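You operate a simulated robot arm through the tools that you are given. There is no shell and no other tool. Be economical: measure what you need, move in short steps, check, and stop when the job is done.

Carry out the task below with a simulated robot arm. There is one attempt and no reset: what you move stays moved.

TASK
Stand the tall tamper beside the yellow cloth brick. It goes on the side that lies toward x -0.7, y +0.7 (a direction in the base frame), with about 3 cm between them.
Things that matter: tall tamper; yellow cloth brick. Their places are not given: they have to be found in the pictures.

It is judged by the outcome, as a careful person would: the job done as asked, and still so three seconds after it is handed in. It fails if anything else is knocked over, pushed out of place, dropped, spilled or broken.

THE ROBOT
A 7-joint arm with a two-finger parallel gripper, fixed in place. Base frame: the origin is at the foot of the arm, x ahead of it, y to its left, z up; the work surface is at about z = 0. Lengths are in mm, angles in rad, forces in N, time in s.
With the tool pointing down near the work surface it reaches from about 240 to 620 mm from the base axis. Its first joint turns from -1.152 to 1.152 rad. Payload 2.6 kg.
Tool frame: the origin (TCP) lies between the finger pads and is the grasp point; the fingertips stand 30 mm ahead of it; z points along the fingers, y is the line along which they close. The gripper opens to 94 mm. The fingers are 28 mm wide and 10 mm thick; the gripper's body (50 by 96 mm) begins 55 mm behind the TCP.
Orientation is told as [roll, pitch, yaw] about the base's x, y, z axes, in that order, counted from this pose: with the fingers straight down and closing along the base's y, the tool's x points along the base's -x, its y along +y and its z along -z.

THE INTERFACE
- The arm moves only by the tool arm_command. Its argument "steps" is text: rows parted by semicolons, each of 7 numbers parted by spaces: the shift along the base's x, y, z in mm, then the turn, a rotation vector about the base's x, y, z in rad, then the finger opening in mm, from 0 to 94. In form: dx dy dz wx wy wz gripper; .... A call has 1 to 8 rows; each row is the pose to reach, as a shift and turn from the pose commanded when the call began. A row lasts 0.2 s, in which the tool goes at most 50 mm and 0.15 rad; a call with a longer step from one row to the next is refused whole, and so is a gripper value outside its range. A pose out of reach is approached as far as the arm can. The call stops where the force on the tool passes 40 N (or 10 N more than at its start, if that is more) or the arm is blocked; 0.2 s more then pass. The fingers move at their own pace (about 72 mm/s each) and stop on an object; they squeeze with about 27 N. The grip force told is the motor's: it shows also when the fingers shut on nothing. Time passes only in rows, and 0.2 s behind the last, so rows that repeat a pose let the fingers close. It gives the time, the measured TCP pose, the force on the tool (base axes), the opening and the grip force at its end, in the units of the frame above (readings bear some noise), and new pictures: "show" is both (left out), scene, wrist or none.
- Cameras (640 x 400 px; columns grow to the right, rows downward): "scene" is fixed at [48.5, 450.5, 551.6]; the picture's right is [-0.58, -0.82, 0.00], its down [-0.54, 0.38, -0.75] and it looks along [0.61, -0.43, -0.66] (base axes); focal length 334 px, centre (320, 200). "wrist" rides on the gripper at [-37, 0, -58] in the tool frame; the picture's right is [0.00, -1.00, 0.00], its down [0.97, 0.00, -0.24] and it looks along [0.24, 0.00, 0.97] (tool axes); focal length 218 px, centre (320, 200).
- measure_at(camera, pixels): for up to 12 pixels [column, row] of the newest picture of that camera ("zoom" is the newest enlarged one), the place [x, y, z] in the base frame of the surface seen there, good to about 2 mm. No time passes.
- close_up(camera, box): a new picture of the part [left, top, right, bottom] of that camera's present view, enlarged. No time passes.
- close_job(): hands the job in; it is judged then, once.

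Work in short steps. Measure before you move; look again where a grasp or a placing could have gone wrong, and mend it. You have 60 turns and 120 pictures in all, the two below and enlarged ones among them. Open the gripper and draw the arm clear of the work before you hand the job in, unless the task says otherwise; then end with one line.

The tools are called after "Request:" by a JSON object that holds its "op" and its "data". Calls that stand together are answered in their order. arm_command: Moves the arm, as the interface text tells. Its arguments: {"type":"object","properties":{"steps":{"type":"string"},"show":{"type":"string","enum":["both","scene","wrist","none"]}},"required":["steps"]} The other tools are called the same way: measure_at (camera, pixels) gives the place of the surface under pixels of a picture; close_up (camera, box) takes an enlarged picture of a part of a camera's view; close_job () hands the job in.

At the start:

```text
time: 0.0
eef_pos: [425.7, 234.0, 235.0]
tool_rot: [0.002, 0.0, 0.0]
contact_force: [-0.2, -0.5, -0.2]
gripper_width: 94.0
gripper_force: 0.0
```

scene: 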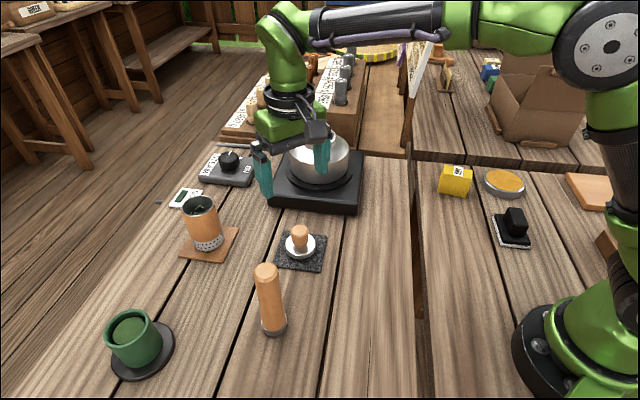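
wrist: 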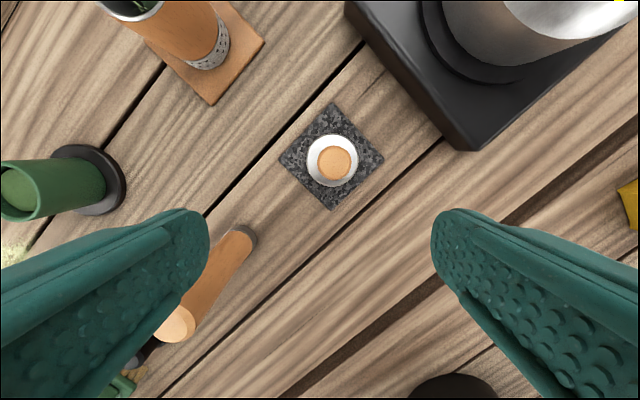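

The tall tamper seems to be the standing wooden one at scene (270,300), with the yellow brick at (455,180). I'll enlarge both to check and measure them.

Request:
{"op": "close_up", "data": {"camera": "scene", "box": [400, 140, 560, 240]}}

Request:
{"op": "measure_at", "data": {"camera": "scene", "pixels": [[265, 270], [266, 264], [270, 290], [271, 315], [273, 328], [273, 333], [261, 325], [286, 325], [455, 172], [441, 191], [468, 196], [472, 172]]}}

Request:
{"op": "close_up", "data": {"camera": "scene", "box": [200, 220, 360, 350]}}

```text
4.00 times, centred on (480, 190) of scene
```

zoom: 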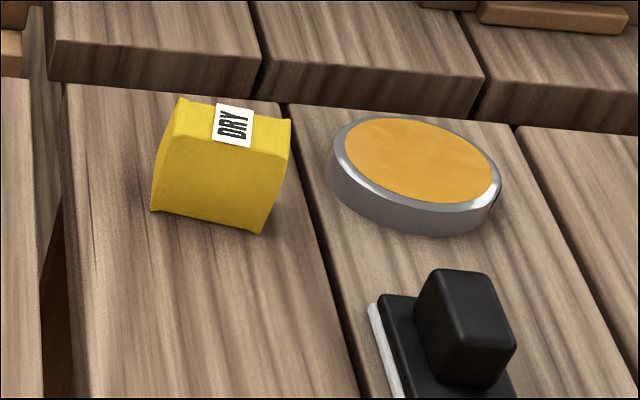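

```text
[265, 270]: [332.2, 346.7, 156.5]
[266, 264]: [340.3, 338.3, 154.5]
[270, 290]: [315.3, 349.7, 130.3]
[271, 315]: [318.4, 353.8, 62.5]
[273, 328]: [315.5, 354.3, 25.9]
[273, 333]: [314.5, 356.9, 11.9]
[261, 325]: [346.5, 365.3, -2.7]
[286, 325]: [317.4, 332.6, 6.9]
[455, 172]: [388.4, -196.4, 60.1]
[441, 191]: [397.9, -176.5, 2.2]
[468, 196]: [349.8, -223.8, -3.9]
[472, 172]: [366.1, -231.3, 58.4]
```

```text
3.08 times, centred on (280, 285) of scene
```

zoom: 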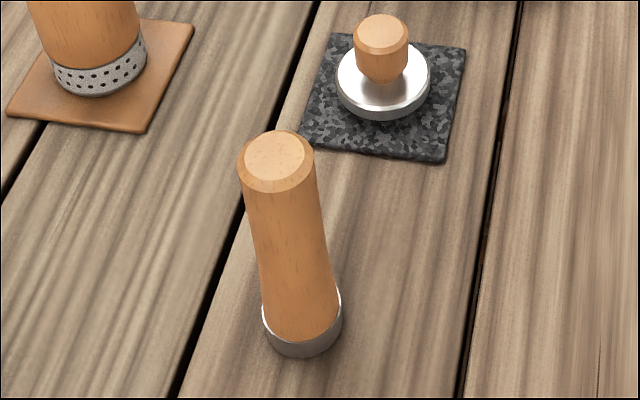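

The tall tamper is about 155 mm high, near (330,342). I'll measure the edges of its top and its base in the zoom, and the brick's corners in the scene.

Request:
{"op": "measure_at", "data": {"camera": "zoom", "pixels": [[275, 155], [250, 158], [302, 152], [274, 135], [277, 176], [285, 250], [265, 250], [315, 250], [303, 352], [268, 325], [338, 318], [302, 345]]}}

Request:
{"op": "measure_at", "data": {"camera": "scene", "pixels": [[444, 166], [441, 174], [471, 172], [469, 178], [438.5, 191], [465, 196], [452, 193], [455, 184], [447, 184], [463, 186], [440, 183], [472, 180]]}}

Request:
{"op": "close_up", "data": {"camera": "scene", "box": [425, 155, 485, 205]}}

```text
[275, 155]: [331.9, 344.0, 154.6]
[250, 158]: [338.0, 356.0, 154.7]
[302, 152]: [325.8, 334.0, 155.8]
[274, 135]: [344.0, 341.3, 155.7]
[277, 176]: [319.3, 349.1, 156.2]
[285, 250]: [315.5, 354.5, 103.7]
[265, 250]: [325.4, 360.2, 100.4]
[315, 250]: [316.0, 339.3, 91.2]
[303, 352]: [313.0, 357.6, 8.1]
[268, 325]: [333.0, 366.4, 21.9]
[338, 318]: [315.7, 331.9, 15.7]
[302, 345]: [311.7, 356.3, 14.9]
```

```text
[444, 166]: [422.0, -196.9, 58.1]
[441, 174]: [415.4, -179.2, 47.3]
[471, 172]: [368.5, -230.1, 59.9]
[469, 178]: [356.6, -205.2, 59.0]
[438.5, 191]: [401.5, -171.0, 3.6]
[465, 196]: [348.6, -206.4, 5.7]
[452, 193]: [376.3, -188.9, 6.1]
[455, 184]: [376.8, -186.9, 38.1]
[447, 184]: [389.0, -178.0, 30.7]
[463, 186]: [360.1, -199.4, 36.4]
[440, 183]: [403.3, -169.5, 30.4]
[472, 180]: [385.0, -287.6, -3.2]
```

```text
8.00 times, centred on (455, 180) of scene
```

zoom: 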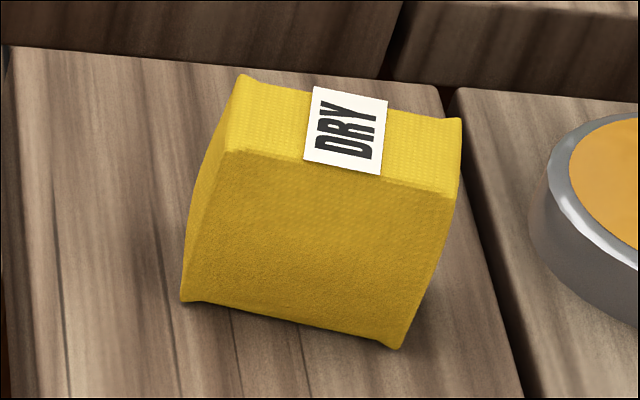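

Request:
{"op": "measure_at", "data": {"camera": "zoom", "pixels": [[228, 155], [243, 80], [454, 192], [457, 124], [186, 297], [396, 342], [270, 305], [330, 322], [300, 230], [345, 92], [60, 250], [150, 350]]}}

```text
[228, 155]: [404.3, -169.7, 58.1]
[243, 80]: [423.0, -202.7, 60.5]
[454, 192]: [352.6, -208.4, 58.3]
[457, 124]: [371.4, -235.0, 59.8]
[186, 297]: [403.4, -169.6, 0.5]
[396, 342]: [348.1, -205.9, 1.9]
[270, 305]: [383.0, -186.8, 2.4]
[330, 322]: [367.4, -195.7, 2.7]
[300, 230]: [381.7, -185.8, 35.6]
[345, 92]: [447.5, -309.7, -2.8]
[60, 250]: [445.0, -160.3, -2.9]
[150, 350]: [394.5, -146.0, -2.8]
```

Tamper axis is at about (332,345), top z 155, base radius about 21. The brick's centre is (387,-203), and its near face's outward normal is (-0.57,0.82). With a 30 mm gap the tamper goes to about (336,-152). First I'll move above the tamper.

Request:
{"op": "arm_command", "data": {"steps": "-32 37 0 0 0 0 94; -64 74 0 0 0 0 94; -94 111 0 0 0 0 94; -94 111 0 0 0 0 94"}}

```text
time: 1.0
eef_pos: [332.5, 342.5, 234.4]
tool_rot: [0.0, 0.001, 0.0]
contact_force: [-0.3, -0.2, 1.3]
gripper_width: 94.0
gripper_force: 0.1
```

scene: 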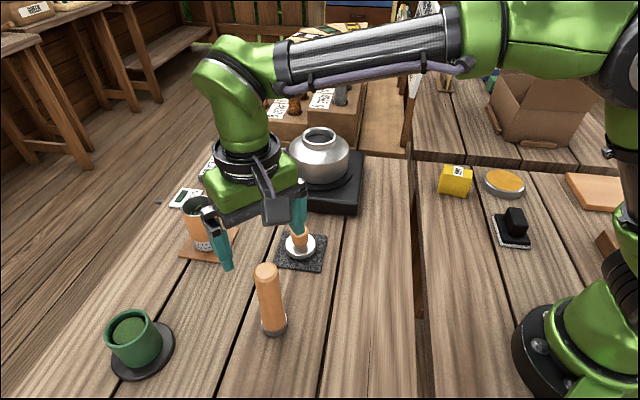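
wrist: 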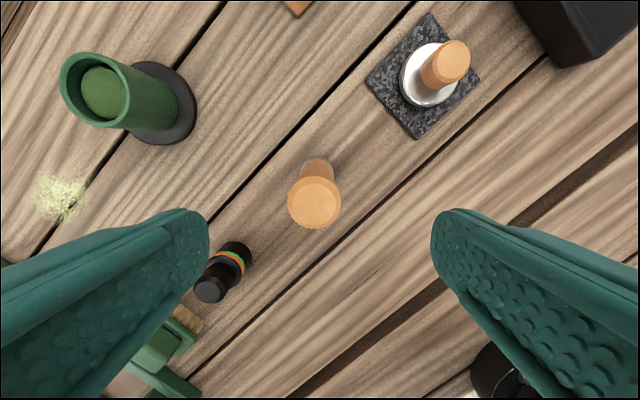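

Top sits at wrist (314,203), nearly centred. Before lowering I'll check the dark bottle at wrist (225,275) for height.

Request:
{"op": "measure_at", "data": {"camera": "wrist", "pixels": [[235, 250], [225, 268], [210, 290], [205, 296], [314, 203], [290, 203], [339, 203], [314, 180], [314, 227], [160, 345]]}}

```text
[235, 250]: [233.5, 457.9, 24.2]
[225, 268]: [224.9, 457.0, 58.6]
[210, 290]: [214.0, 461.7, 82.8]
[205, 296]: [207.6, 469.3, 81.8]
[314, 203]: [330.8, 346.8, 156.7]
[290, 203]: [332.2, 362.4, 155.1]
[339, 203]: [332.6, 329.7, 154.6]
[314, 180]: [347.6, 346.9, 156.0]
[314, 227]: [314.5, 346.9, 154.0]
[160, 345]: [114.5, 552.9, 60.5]
```

The bottle is well away. Tamper top centre is (331.5,346). I'll lower to TCP z 115 and close.

Request:
{"op": "arm_command", "data": {"steps": "0 2 -40 0 0 0 94; 0 2 -80 0 0 0 94; 0 2 -119 0 0 0 94; 0 2 -119 0 0 0 94; 0 2 -119 0 0 0 20; 0 2 -119 0 0 0 20; 0 2 -119 0 0 0 20; 0 2 -119 0 0 0 20"}}

```text
time: 2.8
eef_pos: [333.6, 345.4, 114.5]
tool_rot: [0.0, 0.0, 0.002]
contact_force: [0.3, -0.4, 0.0]
gripper_width: 37.3
gripper_force: 27.0
```

scene: 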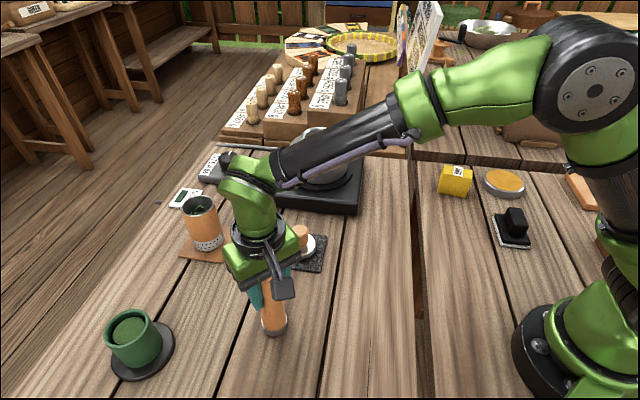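
wrist: 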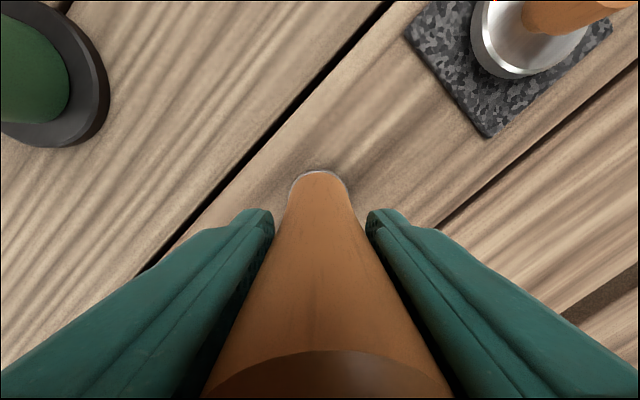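

It's gripped at a width of 37 mm. I'll lift and start carrying toward -y.

Request:
{"op": "arm_command", "data": {"steps": "0 0 10 0 0 0 20; 0 0 40 0 0 0 20; 0 0 75 0 0 0 20; 0 -15 90 0 0 0 20; 0 -45 90 0 0 0 20; 0 -80 90 0 0 0 20; 0 -115 90 0 0 0 20; 0 -150 90 0 0 0 20"}}

Request:
{"op": "arm_command", "data": {"steps": "0 -40 0 0 0 0 20; 0 -80 0 0 0 0 20; 0 -120 0 0 0 0 20; 0 -160 0 0 0 0 20; 0 -200 0 0 0 0 20; 0 -230 0 0 0 0 20; 0 -250 0 0 0 0 20; 0 -250 0 0 0 0 20"}}

```text
time: 4.6
eef_pos: [332.4, 197.9, 203.7]
tool_rot: [0.0, 0.001, 0.003]
contact_force: [0.7, -1.5, -1.7]
gripper_width: 36.9
gripper_force: 26.9
```

scene: 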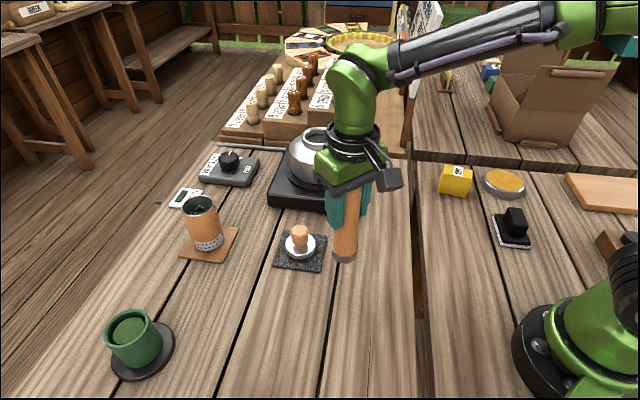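
wrist: 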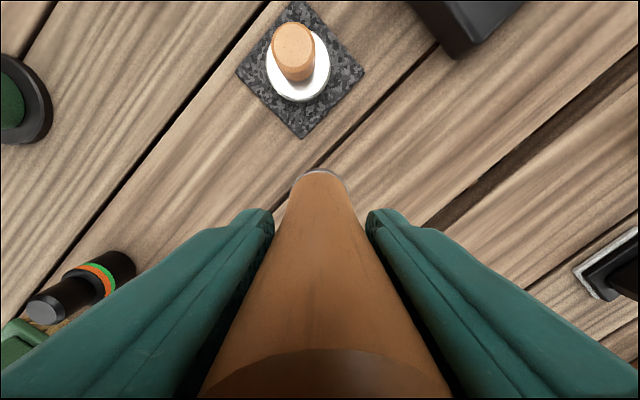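

```text
time: 6.4
eef_pos: [333.2, -54.0, 205.6]
tool_rot: [0.001, 0.001, 0.0]
contact_force: [-0.6, 0.5, -2.4]
gripper_width: 36.7
gripper_force: 27.2
```

scene: 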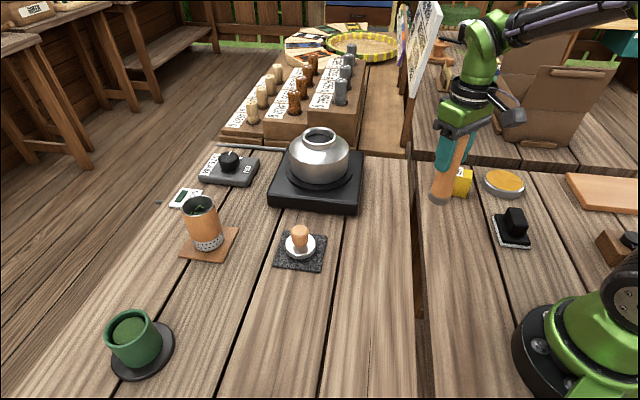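
wrist: 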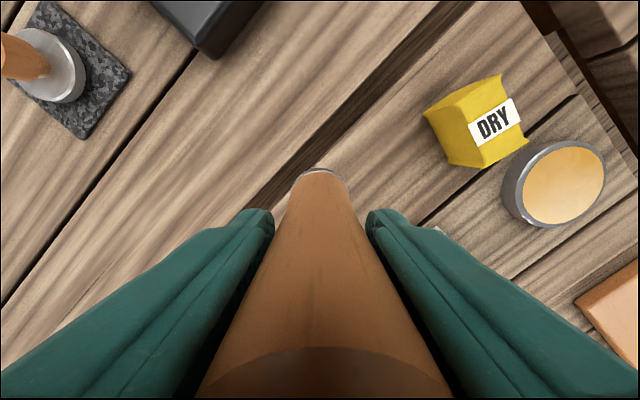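

The tamper hangs straight. Next I'll move to above the spot and lower to 20 mm above the surface, then look.

Request:
{"op": "arm_command", "data": {"steps": "1 -35 0 0 0 0 20; 2 -70 0 0 0 0 20; 3 -98 0 0 0 0 20; 3 -98 0 0 0 0 20; 3 -98 -25 0 0 0 20; 3 -98 -50 0 0 0 20; 3 -98 -70 0 0 0 20; 3 -98 -70 0 0 0 20"}}

```text
time: 8.2
eef_pos: [334.2, -151.1, 135.0]
tool_rot: [0.0, 0.001, 0.001]
contact_force: [-0.4, -0.6, -2.0]
gripper_width: 37.1
gripper_force: 26.6
```

scene: 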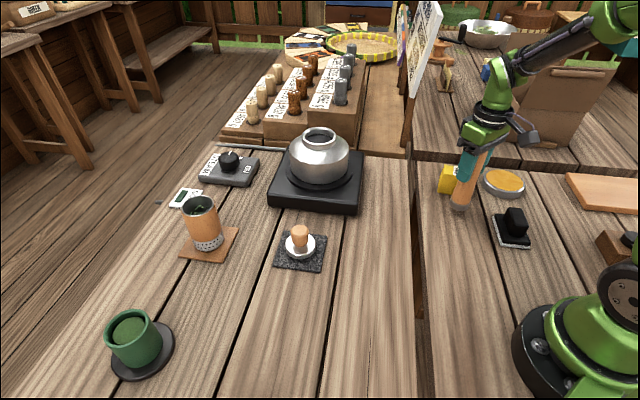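
wrist: 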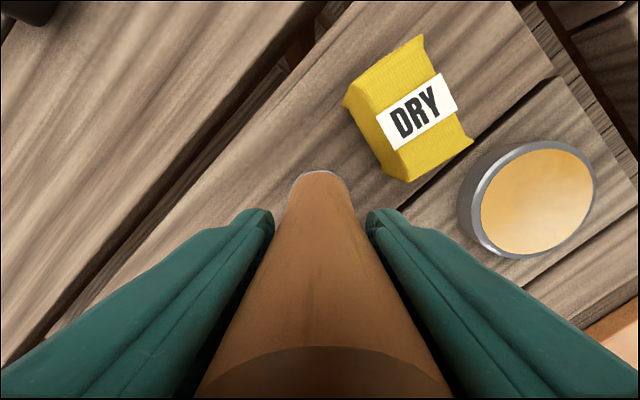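

Aligned as planned. I'll nudge slightly toward the face's centre line, to (339,-149), and lower to the surface gently.

Request:
{"op": "arm_command", "data": {"steps": "4.5 2 0 0 0 0 20; 4.5 2 -9 0 0 0 20; 4.5 2 -14 0 0 0 20; 4.5 2 -17 0 0 0 20; 4.5 2 -19 0 0 0 20; 4.5 2 -20 0 0 0 20; 4.5 2 -20 0 0 0 20"}}

```text
time: 9.8
eef_pos: [339.4, -149.3, 114.3]
tool_rot: [0.0, 0.0, -0.001]
contact_force: [-0.3, 0.4, -1.3]
gripper_width: 37.0
gripper_force: 27.0
```

scene: 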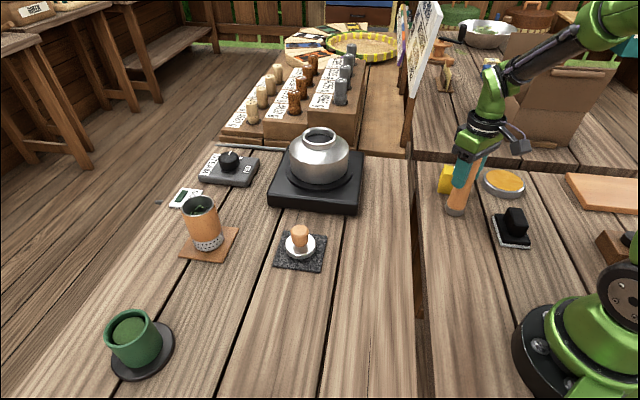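
wrist: 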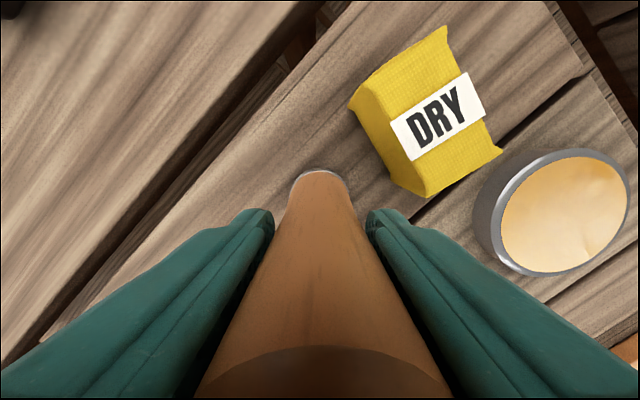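

The force still shows the weight being carried, so contact isn't certain. I'll lower in 1 mm steps.

Request:
{"op": "arm_command", "data": {"steps": "0 0 -0.7 0 0 0 20; 0 0 -0.7 0 0 0 20; 0 0 -0.7 0 0 0 20", "show": "none"}}

Request:
{"op": "close_up", "data": {"camera": "scene", "box": [425, 155, 505, 225]}}

```text
time: 10.6
eef_pos: [339.1, -149.6, 115.1]
tool_rot: [-0.001, 0.0, -0.001]
contact_force: [0.6, -0.5, -3.2]
gripper_width: 37.1
gripper_force: 26.7
```

```text
5.71 times, centred on (465, 190) of scene
```

zoom: 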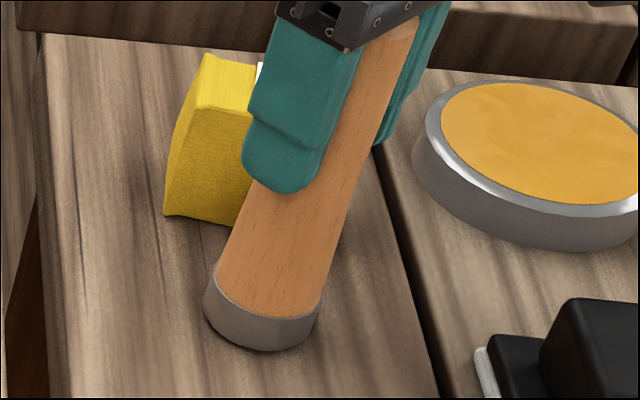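

Force is still about -3 N (weight); I'll keep lowering in small steps until it changes.

Request:
{"op": "arm_command", "data": {"steps": "0 0 -0.7 0 0 0 20; 0 0 -0.7 0 0 0 20; 0 0 -0.7 0 0 0 20", "show": "none"}}

Request:
{"op": "arm_command", "data": {"steps": "0 0 -0.7 0 0 0 20; 0 0 -0.7 0 0 0 20; 0 0 -0.7 0 0 0 20", "show": "none"}}

```text
time: 11.4
eef_pos: [340.4, -148.4, 114.9]
tool_rot: [-0.001, 0.0, 0.0]
contact_force: [-8.2, 2.7, 18.1]
gripper_width: 37.0
gripper_force: 26.9
```

```text
time: 12.2
eef_pos: [340.3, -148.2, 113.6]
tool_rot: [0.0, -0.001, 0.002]
contact_force: [-6.4, 4.4, 24.2]
gripper_width: 37.0
gripper_force: 27.2
```

Contact is made. I'll back up slightly to ease the force, then open and hold.

Request:
{"op": "arm_command", "data": {"steps": "0 0 0.9 0 0 0 20; 0 0 0.9 0 0 0 20; 0 0 0.9 0 0 0 45; 0 0 0.9 0 0 0 75; 0 0 0.9 0 0 0 90; 0 0 0.9 0 0 0 90"}}

```text
time: 13.6
eef_pos: [341.9, -149.4, 114.3]
tool_rot: [0.0, 0.001, 0.0]
contact_force: [-0.5, 0.6, -0.9]
gripper_width: 90.2
gripper_force: 0.0
```

scene: 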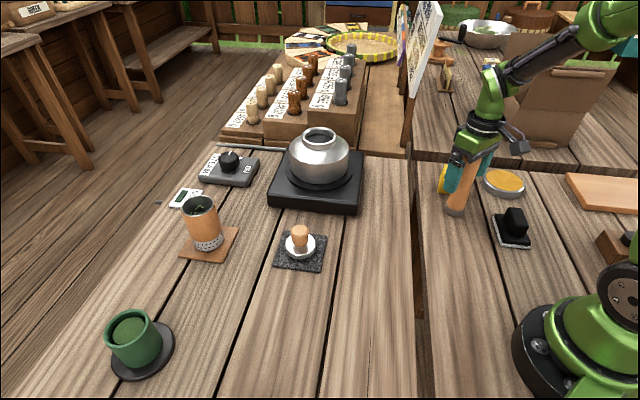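
wrist: 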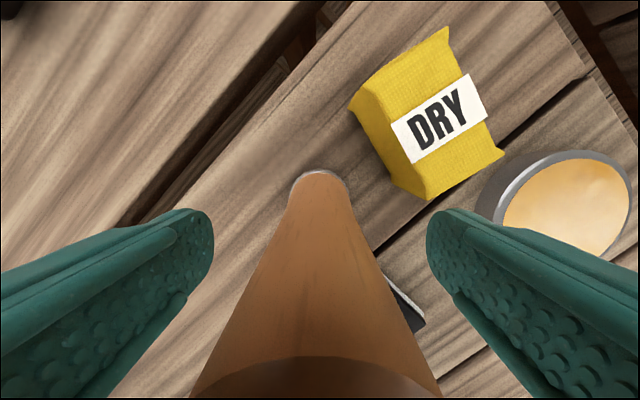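

The tamper stands free. I'll raise straight up, then swing away.

Request:
{"op": "arm_command", "data": {"steps": "0 0 35 0 0 0 90; 0 0 80 0 0 0 90; 0 0 125 0 0 0 90; 0 40 135 0 0 0 90; 0 85 135 0 0 0 90; 0 130 135 0 0 0 90; 0 175 135 0 0 0 90; 0 175 135 0 0 0 90"}}

Request:
{"op": "close_up", "data": {"camera": "scene", "box": [415, 140, 535, 235]}}

```text
time: 15.4
eef_pos: [338.6, 24.3, 249.3]
tool_rot: [0.001, -0.001, -0.001]
contact_force: [0.1, -0.5, -0.6]
gripper_width: 90.0
gripper_force: 0.1
```

scene: 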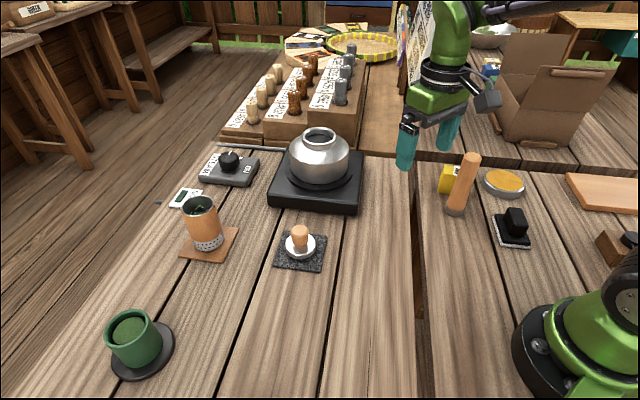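
wrist: 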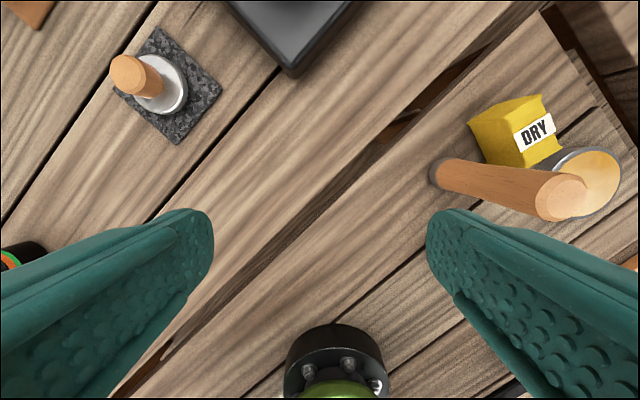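

```text
4.21 times, centred on (475, 188) of scene
```

zoom: 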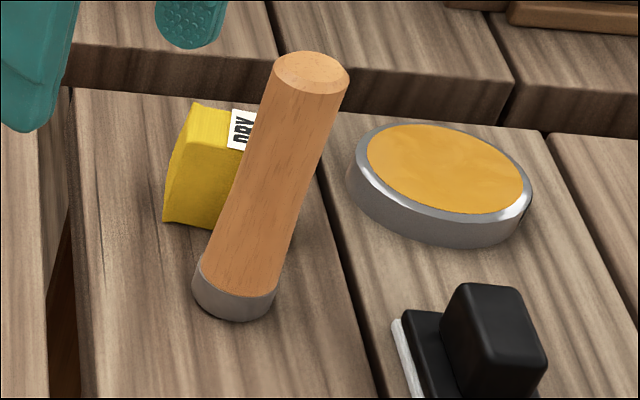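

Now to check that it's upright and how big the gap is.

Request:
{"op": "measure_at", "data": {"camera": "zoom", "pixels": [[312, 72], [282, 68], [345, 82], [313, 56], [308, 91], [196, 290], [273, 305], [235, 312], [167, 218], [195, 108], [183, 160], [215, 225]]}}

Request:
{"op": "measure_at", "data": {"camera": "wrist", "pixels": [[434, 173], [441, 160], [442, 188], [482, 161], [490, 155], [470, 125], [562, 197]]}}

```text
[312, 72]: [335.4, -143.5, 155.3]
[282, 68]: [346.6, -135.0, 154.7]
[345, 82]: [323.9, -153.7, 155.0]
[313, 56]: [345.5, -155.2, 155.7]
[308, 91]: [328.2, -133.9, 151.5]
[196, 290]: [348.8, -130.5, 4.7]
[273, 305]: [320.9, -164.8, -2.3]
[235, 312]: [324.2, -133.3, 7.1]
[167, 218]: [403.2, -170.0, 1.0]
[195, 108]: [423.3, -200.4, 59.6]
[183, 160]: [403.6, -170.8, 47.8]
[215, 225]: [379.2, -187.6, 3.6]
```

```text
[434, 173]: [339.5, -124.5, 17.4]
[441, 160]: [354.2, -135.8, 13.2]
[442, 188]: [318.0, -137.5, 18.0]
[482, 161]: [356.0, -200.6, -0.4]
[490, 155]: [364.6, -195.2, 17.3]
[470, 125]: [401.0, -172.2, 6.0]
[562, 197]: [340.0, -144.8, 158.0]
```

It's upright with its centre near (337,-145), and the gap looks like about 36 mm. I'll enlarge the wrist view to check it more closely.

Request:
{"op": "close_up", "data": {"camera": "wrist", "box": [410, 80, 570, 220]}}

```text
2.86 times, centred on (490, 150) of wrist
```

zoom: 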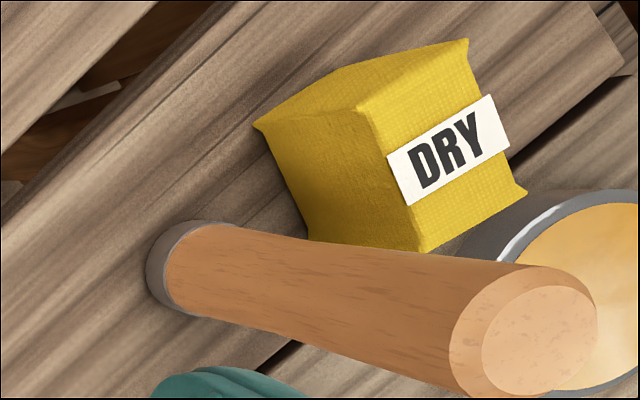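

Request:
{"op": "measure_at", "data": {"camera": "zoom", "pixels": [[148, 270], [160, 302], [170, 232], [150, 255], [200, 222], [257, 128], [275, 170], [309, 236], [290, 200], [540, 340], [185, 312], [300, 160]]}}

```text
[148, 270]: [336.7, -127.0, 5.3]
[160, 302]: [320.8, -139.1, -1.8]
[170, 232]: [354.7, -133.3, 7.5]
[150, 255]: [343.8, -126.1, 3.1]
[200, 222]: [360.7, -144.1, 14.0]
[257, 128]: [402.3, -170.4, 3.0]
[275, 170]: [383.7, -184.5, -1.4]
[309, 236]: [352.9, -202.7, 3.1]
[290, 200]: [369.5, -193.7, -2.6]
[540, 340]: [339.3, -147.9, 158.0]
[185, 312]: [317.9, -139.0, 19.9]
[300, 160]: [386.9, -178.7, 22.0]
```

The wrist view gives the tamper's centre at (339,-146) with radius about 21, so the gap is about 33 mm. That is close to 3 cm, the tamper stands upright on the right side, and nothing else has moved. The arm is clear.

Request:
{"op": "close_job", "data": {}}

```text
The job is handed in.
```

The tall tamper is standing upright on the (-0.7, +0.7) side of the yellow cloth brick, with a gap I measured at about 3.3 cm; the gripper is open, the arm is clear, and nothing else moved.
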